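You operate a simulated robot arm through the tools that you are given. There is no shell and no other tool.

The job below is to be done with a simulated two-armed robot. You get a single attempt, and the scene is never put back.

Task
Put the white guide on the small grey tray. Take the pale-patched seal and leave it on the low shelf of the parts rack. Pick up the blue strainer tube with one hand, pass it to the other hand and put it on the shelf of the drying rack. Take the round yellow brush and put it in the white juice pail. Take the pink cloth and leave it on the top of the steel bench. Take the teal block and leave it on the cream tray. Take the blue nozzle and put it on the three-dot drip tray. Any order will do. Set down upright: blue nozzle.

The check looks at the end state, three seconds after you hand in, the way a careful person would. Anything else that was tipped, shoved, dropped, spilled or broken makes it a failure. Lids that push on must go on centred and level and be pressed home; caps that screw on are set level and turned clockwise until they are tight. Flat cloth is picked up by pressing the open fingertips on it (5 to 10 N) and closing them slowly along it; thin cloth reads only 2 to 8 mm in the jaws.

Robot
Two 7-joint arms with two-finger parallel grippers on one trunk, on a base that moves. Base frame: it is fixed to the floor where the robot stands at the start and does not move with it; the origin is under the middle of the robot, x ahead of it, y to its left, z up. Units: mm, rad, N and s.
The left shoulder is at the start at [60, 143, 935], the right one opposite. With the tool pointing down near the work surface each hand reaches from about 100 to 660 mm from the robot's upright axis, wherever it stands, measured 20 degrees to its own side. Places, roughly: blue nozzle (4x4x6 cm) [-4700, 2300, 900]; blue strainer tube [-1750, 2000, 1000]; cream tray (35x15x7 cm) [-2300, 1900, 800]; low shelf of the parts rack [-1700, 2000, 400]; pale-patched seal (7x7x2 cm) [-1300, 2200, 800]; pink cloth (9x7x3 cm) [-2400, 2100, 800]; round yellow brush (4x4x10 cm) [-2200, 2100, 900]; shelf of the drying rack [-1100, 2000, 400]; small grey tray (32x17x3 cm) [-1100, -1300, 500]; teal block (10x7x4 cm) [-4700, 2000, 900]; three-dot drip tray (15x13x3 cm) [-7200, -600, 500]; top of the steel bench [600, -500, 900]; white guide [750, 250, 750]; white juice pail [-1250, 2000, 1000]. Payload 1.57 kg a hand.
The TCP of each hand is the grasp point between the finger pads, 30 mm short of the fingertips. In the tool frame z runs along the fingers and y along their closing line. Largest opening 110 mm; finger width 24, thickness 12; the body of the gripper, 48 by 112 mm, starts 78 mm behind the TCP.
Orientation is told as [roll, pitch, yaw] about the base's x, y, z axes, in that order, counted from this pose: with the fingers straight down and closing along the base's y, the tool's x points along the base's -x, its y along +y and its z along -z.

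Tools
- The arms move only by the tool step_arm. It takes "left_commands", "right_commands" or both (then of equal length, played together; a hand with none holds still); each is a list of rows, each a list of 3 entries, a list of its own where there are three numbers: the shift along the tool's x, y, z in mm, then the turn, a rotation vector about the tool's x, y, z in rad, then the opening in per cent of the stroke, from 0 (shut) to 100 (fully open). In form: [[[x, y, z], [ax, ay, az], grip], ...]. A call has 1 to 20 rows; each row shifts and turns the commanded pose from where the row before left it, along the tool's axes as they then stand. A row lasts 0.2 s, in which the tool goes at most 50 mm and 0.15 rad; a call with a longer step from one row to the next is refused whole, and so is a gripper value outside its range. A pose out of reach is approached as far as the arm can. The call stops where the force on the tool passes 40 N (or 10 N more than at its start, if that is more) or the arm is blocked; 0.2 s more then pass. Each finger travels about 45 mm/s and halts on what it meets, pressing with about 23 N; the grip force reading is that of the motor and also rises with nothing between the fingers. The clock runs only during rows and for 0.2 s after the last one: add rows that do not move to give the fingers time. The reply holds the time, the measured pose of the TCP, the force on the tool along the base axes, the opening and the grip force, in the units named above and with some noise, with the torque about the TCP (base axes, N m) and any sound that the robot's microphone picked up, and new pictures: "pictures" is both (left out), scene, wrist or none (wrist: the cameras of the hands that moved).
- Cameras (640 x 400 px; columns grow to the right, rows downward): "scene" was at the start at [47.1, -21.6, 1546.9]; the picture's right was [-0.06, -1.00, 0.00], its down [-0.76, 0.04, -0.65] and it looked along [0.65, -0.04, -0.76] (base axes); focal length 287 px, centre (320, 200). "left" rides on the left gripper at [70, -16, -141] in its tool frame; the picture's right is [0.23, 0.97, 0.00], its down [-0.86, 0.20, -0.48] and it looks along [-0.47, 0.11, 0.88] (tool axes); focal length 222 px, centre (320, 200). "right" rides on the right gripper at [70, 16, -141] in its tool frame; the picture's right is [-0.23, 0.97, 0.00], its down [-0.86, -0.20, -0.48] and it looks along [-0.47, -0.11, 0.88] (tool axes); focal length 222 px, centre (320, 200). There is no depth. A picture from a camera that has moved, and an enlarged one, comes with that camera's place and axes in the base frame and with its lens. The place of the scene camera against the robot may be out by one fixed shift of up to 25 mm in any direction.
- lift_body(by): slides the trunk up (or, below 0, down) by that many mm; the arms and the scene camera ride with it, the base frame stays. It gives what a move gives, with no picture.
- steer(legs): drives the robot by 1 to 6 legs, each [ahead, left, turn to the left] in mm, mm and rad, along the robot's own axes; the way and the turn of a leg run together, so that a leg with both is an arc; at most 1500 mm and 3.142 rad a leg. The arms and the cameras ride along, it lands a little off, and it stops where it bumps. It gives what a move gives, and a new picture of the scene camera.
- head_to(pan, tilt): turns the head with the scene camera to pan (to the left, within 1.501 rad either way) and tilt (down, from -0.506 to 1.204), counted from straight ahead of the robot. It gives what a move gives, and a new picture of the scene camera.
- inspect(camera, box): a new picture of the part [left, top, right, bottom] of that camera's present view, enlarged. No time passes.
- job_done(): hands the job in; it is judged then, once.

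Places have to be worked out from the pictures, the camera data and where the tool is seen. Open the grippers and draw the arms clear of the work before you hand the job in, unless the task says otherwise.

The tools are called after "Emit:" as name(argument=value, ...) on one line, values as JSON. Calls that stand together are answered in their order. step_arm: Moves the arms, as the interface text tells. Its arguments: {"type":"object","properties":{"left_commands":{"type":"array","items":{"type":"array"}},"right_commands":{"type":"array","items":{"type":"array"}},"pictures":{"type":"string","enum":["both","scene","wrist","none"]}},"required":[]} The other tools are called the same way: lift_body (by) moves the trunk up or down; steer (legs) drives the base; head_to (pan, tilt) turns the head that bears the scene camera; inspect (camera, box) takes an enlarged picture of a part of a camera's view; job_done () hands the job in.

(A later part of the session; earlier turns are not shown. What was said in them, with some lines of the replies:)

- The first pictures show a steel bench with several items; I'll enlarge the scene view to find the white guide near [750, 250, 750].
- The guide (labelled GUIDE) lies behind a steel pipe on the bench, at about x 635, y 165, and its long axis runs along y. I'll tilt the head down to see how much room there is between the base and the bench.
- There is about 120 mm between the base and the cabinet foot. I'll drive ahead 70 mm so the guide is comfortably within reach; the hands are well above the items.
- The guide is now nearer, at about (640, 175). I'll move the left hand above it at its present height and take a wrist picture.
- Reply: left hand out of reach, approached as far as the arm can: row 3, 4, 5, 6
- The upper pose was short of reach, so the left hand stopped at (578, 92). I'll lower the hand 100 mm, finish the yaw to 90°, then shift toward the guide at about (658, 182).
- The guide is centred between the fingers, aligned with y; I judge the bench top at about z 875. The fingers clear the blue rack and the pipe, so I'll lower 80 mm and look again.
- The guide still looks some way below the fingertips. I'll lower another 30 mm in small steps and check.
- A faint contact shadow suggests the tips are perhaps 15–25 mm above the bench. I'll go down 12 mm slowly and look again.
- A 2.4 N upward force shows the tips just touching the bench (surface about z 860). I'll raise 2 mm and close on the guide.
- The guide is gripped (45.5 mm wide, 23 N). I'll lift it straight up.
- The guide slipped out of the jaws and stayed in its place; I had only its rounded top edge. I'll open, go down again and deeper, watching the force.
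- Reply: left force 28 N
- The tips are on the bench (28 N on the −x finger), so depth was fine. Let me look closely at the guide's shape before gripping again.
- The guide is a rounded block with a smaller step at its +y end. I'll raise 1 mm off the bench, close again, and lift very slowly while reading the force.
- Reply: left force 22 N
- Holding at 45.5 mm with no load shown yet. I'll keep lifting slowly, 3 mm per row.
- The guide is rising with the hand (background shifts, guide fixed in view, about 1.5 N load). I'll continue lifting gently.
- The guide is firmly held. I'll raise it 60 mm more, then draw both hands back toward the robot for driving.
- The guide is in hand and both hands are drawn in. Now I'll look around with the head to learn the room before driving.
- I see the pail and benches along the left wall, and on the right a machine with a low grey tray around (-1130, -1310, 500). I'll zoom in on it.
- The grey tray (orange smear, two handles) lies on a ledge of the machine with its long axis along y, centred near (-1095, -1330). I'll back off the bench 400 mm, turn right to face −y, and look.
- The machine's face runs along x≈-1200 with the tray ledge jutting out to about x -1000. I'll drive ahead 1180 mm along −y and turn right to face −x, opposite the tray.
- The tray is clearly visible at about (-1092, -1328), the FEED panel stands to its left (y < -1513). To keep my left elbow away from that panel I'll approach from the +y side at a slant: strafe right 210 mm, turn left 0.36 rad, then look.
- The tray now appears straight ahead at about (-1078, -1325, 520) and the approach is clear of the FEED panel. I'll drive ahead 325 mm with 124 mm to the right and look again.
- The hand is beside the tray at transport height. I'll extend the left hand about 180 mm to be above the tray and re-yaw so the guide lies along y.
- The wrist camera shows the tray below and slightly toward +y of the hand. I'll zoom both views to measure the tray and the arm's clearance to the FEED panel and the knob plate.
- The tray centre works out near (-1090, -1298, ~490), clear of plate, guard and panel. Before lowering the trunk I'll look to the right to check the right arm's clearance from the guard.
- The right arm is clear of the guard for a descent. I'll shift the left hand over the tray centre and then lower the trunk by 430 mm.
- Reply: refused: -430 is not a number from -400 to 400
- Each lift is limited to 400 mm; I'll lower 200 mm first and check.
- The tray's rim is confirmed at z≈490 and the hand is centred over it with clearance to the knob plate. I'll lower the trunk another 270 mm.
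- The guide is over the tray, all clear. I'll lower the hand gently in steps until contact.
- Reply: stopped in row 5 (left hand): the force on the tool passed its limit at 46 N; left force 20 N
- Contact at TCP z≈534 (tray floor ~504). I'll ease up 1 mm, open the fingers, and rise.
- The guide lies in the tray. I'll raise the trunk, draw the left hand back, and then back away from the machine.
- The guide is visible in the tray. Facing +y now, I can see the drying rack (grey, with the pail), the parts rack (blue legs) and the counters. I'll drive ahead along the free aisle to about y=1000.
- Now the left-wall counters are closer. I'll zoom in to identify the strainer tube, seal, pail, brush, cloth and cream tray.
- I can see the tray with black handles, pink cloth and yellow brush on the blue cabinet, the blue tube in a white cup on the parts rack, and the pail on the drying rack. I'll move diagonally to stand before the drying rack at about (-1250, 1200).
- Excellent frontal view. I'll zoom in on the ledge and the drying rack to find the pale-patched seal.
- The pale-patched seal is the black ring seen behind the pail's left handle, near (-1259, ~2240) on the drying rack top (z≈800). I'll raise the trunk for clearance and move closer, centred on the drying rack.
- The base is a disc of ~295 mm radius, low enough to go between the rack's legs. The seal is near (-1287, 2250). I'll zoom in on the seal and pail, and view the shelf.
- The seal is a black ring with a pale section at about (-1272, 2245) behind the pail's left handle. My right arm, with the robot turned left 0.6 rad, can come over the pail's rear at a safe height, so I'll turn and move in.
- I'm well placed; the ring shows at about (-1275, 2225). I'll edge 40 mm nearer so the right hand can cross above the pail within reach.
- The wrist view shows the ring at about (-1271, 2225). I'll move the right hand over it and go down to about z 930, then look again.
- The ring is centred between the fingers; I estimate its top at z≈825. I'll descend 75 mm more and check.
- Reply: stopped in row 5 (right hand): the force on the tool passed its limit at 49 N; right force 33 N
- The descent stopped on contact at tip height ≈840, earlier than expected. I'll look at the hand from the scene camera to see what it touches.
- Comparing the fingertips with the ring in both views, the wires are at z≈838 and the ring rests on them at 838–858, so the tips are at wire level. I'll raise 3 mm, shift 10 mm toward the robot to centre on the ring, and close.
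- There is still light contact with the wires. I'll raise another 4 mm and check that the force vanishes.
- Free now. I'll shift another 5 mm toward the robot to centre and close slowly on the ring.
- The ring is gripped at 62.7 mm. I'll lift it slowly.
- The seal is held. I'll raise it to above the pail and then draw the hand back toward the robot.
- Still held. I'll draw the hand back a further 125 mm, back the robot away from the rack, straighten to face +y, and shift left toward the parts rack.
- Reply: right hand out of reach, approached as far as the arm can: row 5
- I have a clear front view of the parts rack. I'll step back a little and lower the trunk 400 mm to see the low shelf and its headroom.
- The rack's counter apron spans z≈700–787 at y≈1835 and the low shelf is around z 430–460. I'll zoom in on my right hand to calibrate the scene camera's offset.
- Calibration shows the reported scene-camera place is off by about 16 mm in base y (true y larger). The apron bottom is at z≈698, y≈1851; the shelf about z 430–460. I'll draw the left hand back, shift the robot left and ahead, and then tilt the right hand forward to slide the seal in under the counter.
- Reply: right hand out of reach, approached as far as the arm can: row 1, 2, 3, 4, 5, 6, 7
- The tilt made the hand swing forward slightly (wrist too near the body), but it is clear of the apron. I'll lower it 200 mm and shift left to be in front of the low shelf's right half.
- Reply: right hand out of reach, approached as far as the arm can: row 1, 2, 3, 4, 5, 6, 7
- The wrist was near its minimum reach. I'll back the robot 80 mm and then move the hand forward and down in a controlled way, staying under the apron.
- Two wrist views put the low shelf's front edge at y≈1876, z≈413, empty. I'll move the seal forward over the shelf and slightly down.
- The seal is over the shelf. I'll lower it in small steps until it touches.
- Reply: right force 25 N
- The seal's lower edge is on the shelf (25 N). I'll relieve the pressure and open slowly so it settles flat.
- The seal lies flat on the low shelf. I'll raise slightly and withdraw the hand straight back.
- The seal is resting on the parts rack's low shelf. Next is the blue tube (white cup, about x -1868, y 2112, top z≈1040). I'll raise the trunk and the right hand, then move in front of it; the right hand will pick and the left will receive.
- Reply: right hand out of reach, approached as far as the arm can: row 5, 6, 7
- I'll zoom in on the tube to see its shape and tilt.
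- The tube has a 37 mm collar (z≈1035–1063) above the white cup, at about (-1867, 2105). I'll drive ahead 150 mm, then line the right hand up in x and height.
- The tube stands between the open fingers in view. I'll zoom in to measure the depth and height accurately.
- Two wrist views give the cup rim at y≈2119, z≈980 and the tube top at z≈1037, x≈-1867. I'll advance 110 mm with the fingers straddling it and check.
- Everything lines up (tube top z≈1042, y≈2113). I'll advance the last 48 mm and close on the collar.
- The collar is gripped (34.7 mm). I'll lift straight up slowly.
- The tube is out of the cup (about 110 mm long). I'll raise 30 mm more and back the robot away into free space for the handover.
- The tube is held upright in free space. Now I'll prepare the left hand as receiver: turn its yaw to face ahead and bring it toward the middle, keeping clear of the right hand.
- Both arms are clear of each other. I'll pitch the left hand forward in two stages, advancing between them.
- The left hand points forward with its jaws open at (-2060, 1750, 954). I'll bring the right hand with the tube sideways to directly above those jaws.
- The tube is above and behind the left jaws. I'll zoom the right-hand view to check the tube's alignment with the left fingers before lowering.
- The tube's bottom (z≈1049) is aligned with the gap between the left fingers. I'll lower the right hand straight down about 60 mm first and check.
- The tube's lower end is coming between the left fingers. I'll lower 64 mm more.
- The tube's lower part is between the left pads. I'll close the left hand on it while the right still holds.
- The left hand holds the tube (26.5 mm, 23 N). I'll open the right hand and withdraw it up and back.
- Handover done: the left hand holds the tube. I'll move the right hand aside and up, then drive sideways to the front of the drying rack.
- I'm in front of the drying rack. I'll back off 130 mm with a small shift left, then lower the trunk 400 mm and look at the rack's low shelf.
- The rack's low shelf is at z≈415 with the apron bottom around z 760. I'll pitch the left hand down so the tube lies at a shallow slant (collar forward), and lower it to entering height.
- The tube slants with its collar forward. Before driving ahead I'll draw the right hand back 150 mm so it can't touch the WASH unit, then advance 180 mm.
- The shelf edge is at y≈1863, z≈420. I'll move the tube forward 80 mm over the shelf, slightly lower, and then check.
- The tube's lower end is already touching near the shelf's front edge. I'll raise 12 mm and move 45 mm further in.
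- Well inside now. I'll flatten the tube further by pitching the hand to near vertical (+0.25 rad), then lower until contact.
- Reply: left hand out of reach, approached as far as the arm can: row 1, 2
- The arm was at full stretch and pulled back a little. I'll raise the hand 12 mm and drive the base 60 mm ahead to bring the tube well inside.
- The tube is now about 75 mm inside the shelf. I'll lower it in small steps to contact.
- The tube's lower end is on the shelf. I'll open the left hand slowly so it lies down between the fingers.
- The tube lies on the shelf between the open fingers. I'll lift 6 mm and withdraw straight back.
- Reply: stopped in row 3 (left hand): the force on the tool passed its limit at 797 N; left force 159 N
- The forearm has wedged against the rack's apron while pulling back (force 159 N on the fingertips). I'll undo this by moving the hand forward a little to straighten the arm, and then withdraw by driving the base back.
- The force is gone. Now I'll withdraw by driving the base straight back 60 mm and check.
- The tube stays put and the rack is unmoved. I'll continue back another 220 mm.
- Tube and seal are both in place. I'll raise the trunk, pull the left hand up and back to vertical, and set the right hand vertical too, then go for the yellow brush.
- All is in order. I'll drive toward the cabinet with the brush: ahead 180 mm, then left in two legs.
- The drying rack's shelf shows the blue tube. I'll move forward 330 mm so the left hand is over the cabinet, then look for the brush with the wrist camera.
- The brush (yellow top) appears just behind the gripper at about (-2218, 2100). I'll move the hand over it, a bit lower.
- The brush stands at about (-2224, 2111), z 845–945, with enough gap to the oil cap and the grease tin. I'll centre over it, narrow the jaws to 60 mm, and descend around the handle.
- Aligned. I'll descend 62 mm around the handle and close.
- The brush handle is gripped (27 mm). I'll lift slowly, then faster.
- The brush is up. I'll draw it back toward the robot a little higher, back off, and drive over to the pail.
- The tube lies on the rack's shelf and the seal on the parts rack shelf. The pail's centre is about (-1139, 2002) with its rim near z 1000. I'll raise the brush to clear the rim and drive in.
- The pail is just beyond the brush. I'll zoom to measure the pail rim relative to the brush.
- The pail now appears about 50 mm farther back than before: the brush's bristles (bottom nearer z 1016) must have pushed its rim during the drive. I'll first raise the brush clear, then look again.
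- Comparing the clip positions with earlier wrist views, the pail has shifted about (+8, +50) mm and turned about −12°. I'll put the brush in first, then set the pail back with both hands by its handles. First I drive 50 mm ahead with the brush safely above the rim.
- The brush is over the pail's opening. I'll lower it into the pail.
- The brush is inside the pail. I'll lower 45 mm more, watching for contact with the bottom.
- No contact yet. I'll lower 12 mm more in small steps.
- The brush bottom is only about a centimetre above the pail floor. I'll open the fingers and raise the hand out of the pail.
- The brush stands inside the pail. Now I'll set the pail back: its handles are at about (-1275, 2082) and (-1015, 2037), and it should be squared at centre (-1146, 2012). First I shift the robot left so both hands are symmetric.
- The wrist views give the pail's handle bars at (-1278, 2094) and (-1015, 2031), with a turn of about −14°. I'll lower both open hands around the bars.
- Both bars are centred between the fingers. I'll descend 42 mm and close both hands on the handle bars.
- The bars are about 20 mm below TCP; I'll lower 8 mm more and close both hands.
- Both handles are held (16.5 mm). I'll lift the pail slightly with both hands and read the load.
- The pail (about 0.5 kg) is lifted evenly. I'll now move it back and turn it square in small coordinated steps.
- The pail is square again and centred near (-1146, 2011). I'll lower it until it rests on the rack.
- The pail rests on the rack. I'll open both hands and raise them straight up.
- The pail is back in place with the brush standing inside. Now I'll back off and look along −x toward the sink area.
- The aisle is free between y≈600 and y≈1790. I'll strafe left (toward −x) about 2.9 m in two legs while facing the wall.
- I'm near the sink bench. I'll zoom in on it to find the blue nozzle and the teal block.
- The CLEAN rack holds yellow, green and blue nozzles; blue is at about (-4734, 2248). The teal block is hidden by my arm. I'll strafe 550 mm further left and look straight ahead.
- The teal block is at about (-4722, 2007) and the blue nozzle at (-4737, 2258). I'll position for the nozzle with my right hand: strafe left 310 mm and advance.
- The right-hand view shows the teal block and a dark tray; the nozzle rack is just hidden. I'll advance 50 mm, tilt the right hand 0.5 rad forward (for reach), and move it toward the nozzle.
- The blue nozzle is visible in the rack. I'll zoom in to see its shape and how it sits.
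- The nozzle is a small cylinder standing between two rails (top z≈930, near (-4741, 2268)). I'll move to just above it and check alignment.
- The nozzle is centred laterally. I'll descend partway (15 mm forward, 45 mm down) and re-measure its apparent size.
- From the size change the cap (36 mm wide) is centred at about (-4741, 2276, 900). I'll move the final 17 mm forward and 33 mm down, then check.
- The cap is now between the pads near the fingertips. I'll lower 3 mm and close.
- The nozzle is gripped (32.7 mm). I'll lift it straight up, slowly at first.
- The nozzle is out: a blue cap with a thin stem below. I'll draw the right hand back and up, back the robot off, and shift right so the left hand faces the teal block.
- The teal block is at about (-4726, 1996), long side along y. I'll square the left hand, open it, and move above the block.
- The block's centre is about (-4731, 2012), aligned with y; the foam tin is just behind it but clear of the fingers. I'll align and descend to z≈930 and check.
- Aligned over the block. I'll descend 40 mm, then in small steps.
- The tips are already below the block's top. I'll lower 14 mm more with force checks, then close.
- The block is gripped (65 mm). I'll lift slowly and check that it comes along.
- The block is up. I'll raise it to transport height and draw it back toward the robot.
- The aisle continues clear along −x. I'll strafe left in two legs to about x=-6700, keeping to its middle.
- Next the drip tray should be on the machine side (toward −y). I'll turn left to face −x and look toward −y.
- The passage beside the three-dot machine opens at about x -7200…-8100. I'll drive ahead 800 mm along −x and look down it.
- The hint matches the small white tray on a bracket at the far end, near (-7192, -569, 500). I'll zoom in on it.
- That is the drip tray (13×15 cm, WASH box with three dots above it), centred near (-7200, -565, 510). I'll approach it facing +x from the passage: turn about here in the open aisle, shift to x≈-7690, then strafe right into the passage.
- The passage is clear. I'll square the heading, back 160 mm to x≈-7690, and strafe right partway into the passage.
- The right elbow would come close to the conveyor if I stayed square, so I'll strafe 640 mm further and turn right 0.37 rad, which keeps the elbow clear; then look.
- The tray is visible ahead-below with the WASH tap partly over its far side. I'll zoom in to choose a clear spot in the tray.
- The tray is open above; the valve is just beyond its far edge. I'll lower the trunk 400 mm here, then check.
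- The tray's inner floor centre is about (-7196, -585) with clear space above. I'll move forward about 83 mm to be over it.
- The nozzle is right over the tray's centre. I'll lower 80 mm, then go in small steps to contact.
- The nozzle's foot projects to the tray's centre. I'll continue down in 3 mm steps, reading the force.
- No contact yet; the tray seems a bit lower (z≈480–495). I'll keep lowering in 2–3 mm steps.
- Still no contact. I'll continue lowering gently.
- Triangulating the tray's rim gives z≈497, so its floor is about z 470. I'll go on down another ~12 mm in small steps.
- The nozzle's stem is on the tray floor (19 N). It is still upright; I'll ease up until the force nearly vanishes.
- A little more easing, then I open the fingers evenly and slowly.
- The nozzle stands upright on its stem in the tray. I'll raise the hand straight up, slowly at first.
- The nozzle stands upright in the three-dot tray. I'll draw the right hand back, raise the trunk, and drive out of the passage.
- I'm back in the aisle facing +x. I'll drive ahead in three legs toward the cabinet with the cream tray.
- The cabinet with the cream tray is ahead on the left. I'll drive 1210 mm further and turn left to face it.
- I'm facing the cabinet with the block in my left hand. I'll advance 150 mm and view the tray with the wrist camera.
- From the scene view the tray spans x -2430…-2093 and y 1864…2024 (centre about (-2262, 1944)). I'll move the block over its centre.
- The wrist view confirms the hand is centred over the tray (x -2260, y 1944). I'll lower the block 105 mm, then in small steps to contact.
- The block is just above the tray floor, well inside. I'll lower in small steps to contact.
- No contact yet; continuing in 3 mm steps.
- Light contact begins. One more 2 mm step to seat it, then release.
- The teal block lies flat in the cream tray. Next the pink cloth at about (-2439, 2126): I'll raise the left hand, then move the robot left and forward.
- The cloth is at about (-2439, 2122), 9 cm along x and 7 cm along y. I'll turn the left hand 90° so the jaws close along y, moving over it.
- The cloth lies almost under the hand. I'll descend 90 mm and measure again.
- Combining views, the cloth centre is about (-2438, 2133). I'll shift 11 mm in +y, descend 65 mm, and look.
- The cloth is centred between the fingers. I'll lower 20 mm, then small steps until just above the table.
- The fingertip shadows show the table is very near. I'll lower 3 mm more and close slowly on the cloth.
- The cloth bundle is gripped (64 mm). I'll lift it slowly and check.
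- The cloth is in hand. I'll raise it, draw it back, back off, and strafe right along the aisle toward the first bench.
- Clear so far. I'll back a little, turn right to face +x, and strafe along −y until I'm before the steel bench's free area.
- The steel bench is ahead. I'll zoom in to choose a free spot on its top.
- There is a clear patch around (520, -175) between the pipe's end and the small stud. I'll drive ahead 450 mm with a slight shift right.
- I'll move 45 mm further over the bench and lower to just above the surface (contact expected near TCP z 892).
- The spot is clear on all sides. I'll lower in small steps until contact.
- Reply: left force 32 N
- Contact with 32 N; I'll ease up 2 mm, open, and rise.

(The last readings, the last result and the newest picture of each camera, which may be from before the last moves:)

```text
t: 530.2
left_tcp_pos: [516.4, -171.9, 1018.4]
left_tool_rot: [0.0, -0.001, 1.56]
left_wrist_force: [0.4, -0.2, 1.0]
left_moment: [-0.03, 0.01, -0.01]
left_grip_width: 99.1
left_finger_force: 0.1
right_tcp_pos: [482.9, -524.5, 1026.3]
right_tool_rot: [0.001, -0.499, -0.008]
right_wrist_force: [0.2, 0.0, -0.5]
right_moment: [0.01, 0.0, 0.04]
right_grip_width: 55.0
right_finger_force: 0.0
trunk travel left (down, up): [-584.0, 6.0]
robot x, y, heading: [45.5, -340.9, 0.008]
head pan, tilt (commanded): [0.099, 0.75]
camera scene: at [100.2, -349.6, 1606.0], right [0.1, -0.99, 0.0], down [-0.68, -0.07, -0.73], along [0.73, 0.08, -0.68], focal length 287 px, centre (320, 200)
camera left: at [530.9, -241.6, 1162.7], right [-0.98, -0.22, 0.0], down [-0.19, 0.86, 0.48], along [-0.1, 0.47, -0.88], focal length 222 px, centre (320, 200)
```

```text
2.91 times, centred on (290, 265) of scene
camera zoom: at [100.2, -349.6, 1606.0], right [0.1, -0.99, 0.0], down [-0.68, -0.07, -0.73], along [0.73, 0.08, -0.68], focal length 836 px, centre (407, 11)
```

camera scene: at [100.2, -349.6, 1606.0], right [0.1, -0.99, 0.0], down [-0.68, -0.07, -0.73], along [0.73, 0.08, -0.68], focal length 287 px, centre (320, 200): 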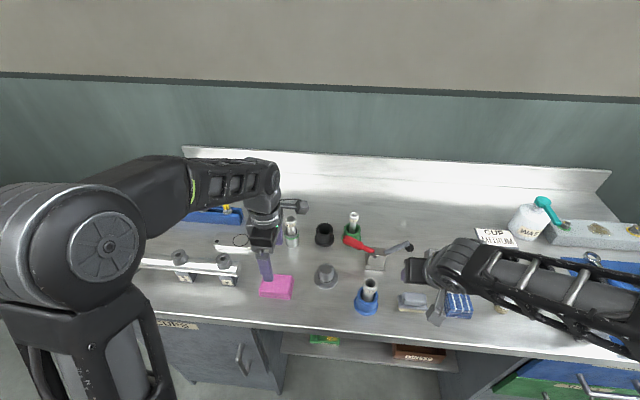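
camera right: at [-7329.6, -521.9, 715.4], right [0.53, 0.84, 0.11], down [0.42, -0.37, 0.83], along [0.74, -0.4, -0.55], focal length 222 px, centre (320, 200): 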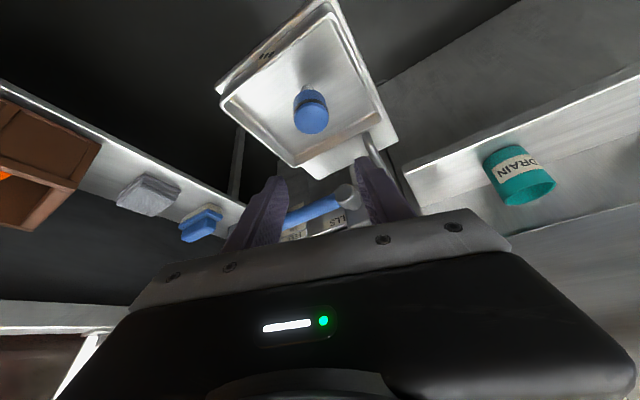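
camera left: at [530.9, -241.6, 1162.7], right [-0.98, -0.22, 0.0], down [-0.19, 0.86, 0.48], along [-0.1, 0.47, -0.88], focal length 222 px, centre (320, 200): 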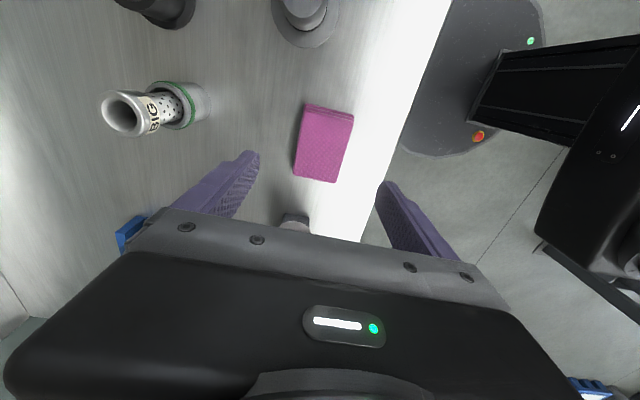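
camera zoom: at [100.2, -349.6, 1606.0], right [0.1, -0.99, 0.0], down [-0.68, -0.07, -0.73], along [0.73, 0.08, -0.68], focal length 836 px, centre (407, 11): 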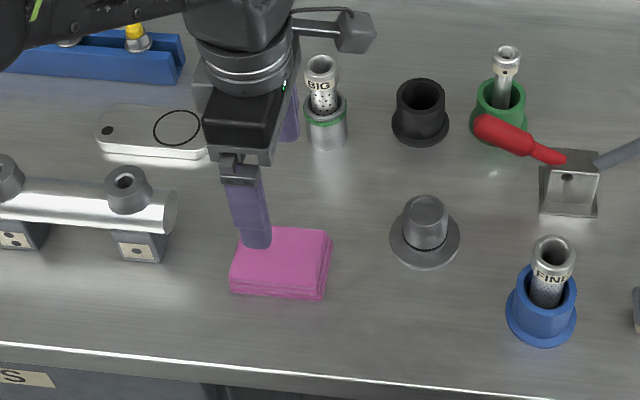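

The pink cloth rests on the steel bench. I'll raise both hands, open them, and back away from the bench before handing in.

Emit:
step_arm(left_commands=[[[0, 0, -20], [0, 0, 0], 100], [[0, 0, -20], [0, 0, 0], 100], [[0, 0, -20], [0, 0, 0], 100], [[0, 0, 0], [0, 0, 0], 100]], right_commands=[[[-7, 0, -13], [0, 0, 0], 70], [[-7, 0, -13], [0, 0, 0], 100], [[0, 0, 0], [0, 0, 0], 100], [[0, 0, 0], [0, 0, 0], 100]], pictures="none")

Emit:
steer(legs=[[-450, 0, 0]])

Emit:
head_to(pan=0.0, tilt=0.6)

```text
t: 531.2
left_tcp_pos: [515.6, -171.0, 1078.9]
left_tool_rot: [0.001, 0.0, 1.559]
left_wrist_force: [-1.7, -0.5, 0.2]
left_moment: [0.05, 0.0, 0.01]
left_grip_width: 109.9
left_finger_force: 0.2
right_tcp_pos: [483.9, -522.4, 1056.5]
right_tool_rot: [0.002, -0.499, -0.011]
right_wrist_force: [0.1, 0.5, 0.2]
right_moment: [0.02, 0.0, 0.0]
right_grip_width: 110.1
right_finger_force: 0.1
trunk travel left (down, up): [-584.0, 6.0]
robot x, y, heading: [46.8, -341.3, 0.005]
head pan, tilt (commanded): [0.099, 0.75]
```

```text
t: 533.9
left_tcp_pos: [70.6, -172.2, 1079.9]
left_tool_rot: [-0.002, 0.001, 1.563]
left_wrist_force: [-0.2, 0.1, 0.0]
left_moment: [-0.01, 0.0, 0.0]
left_grip_width: 110.1
left_finger_force: 0.0
right_tcp_pos: [40.2, -524.2, 1056.8]
right_tool_rot: [0.003, -0.501, -0.006]
right_wrist_force: [-0.1, -0.4, 0.3]
right_moment: [-0.02, -0.02, 0.02]
right_grip_width: 109.7
right_finger_force: 0.1
trunk travel left (down, up): [-584.0, 6.0]
robot x, y, heading: [-394.8, -345.0, 0.007]
head pan, tilt (commanded): [0.099, 0.75]
camera scene: at [-343.9, -352.2, 1606.1], right [0.11, -0.99, 0.0], down [-0.68, -0.07, -0.73], along [0.73, 0.08, -0.68], focal length 287 px, centre (320, 200)
```

scene: 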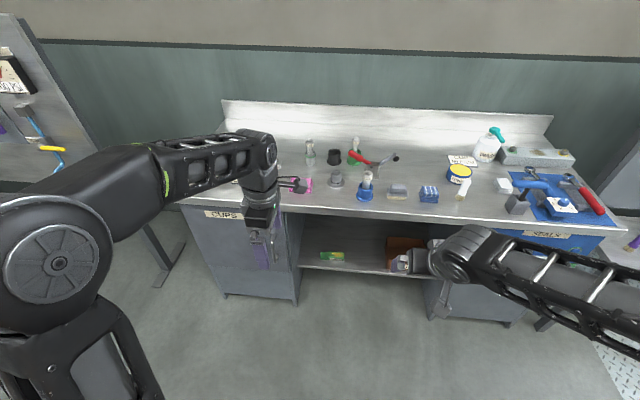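

```text
t: 534.6
left_tcp_pos: [72.1, -172.6, 1079.5]
left_tool_rot: [0.0, 0.0, 1.566]
left_wrist_force: [-0.3, -0.6, -0.5]
left_moment: [0.02, -0.02, -0.01]
left_grip_width: 110.0
left_finger_force: 0.0
right_tcp_pos: [41.2, -524.3, 1055.6]
right_tool_rot: [0.003, -0.498, -0.005]
right_wrist_force: [0.0, -0.9, -0.6]
right_moment: [-0.01, 0.02, 0.01]
right_grip_width: 110.3
right_finger_force: 0.1
trunk travel left (down, up): [-584.0, 6.0]
robot x, y, heading: [-394.6, -339.5, 0.007]
head pan, tilt (commanded): [0.0, 0.6]
camera scene: at [-336.8, -360.4, 1618.9], right [0.01, -1.0, 0.0], down [-0.57, -0.01, -0.82], along [0.82, 0.01, -0.57], focal length 287 px, centre (320, 200)
```

scene: 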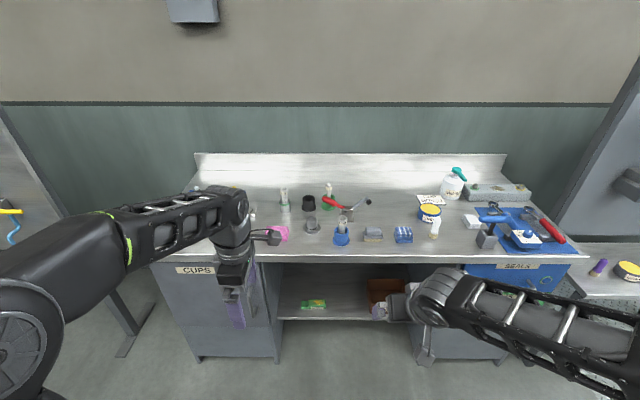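

The cloth lies on the bench, and the guide, seal, tube, brush, block and nozzle were each seen in their places. Both hands are open and clear, so I hand the job in.

Emit:
job_done()

```text
The job is handed in.
```

I put all seven items in their places and handed the job in, but two things went wrong on the way that the check may notice.

| Item | Where it is now |
|---|---|
| White guide | Lying in the small grey tray |
| Pale-patched seal | Flat on the low shelf of the parts rack |
| Blue strainer tube | Picked with the right hand, passed to the left, lying on the shelf of the drying rack |
| Round yellow brush | Standing upright in the white juice pail |
| Teal block | Flat in the cream tray |
| Blue nozzle | Standing upright on its stem in the three-dot drip tray |
| Pink cloth | On the free patch of the steel bench top |

- **Pail shoved:** while driving in with the brush, its bristles caught the pail's rim and pushed the pail about 50 mm toward the wall, turning it about 14°. I lifted it by both handles and set it back where it had stood. My measurements put it within a centimetre or so of its old place.
- **Arm wedged at the drying rack:** while withdrawing from the shelf after setting down the tube, my left forearm jammed under the rack's front edge, with a peak reading of 797 N. I freed it at once. The rack, the pail on it and the tube looked unmoved in the pictures afterwards.

Earlier, the guide also slipped from my jaws on the first lift and stayed in its place on the bench. The second grip held.

At hand-in both grippers were open and the arms were clear of the work.
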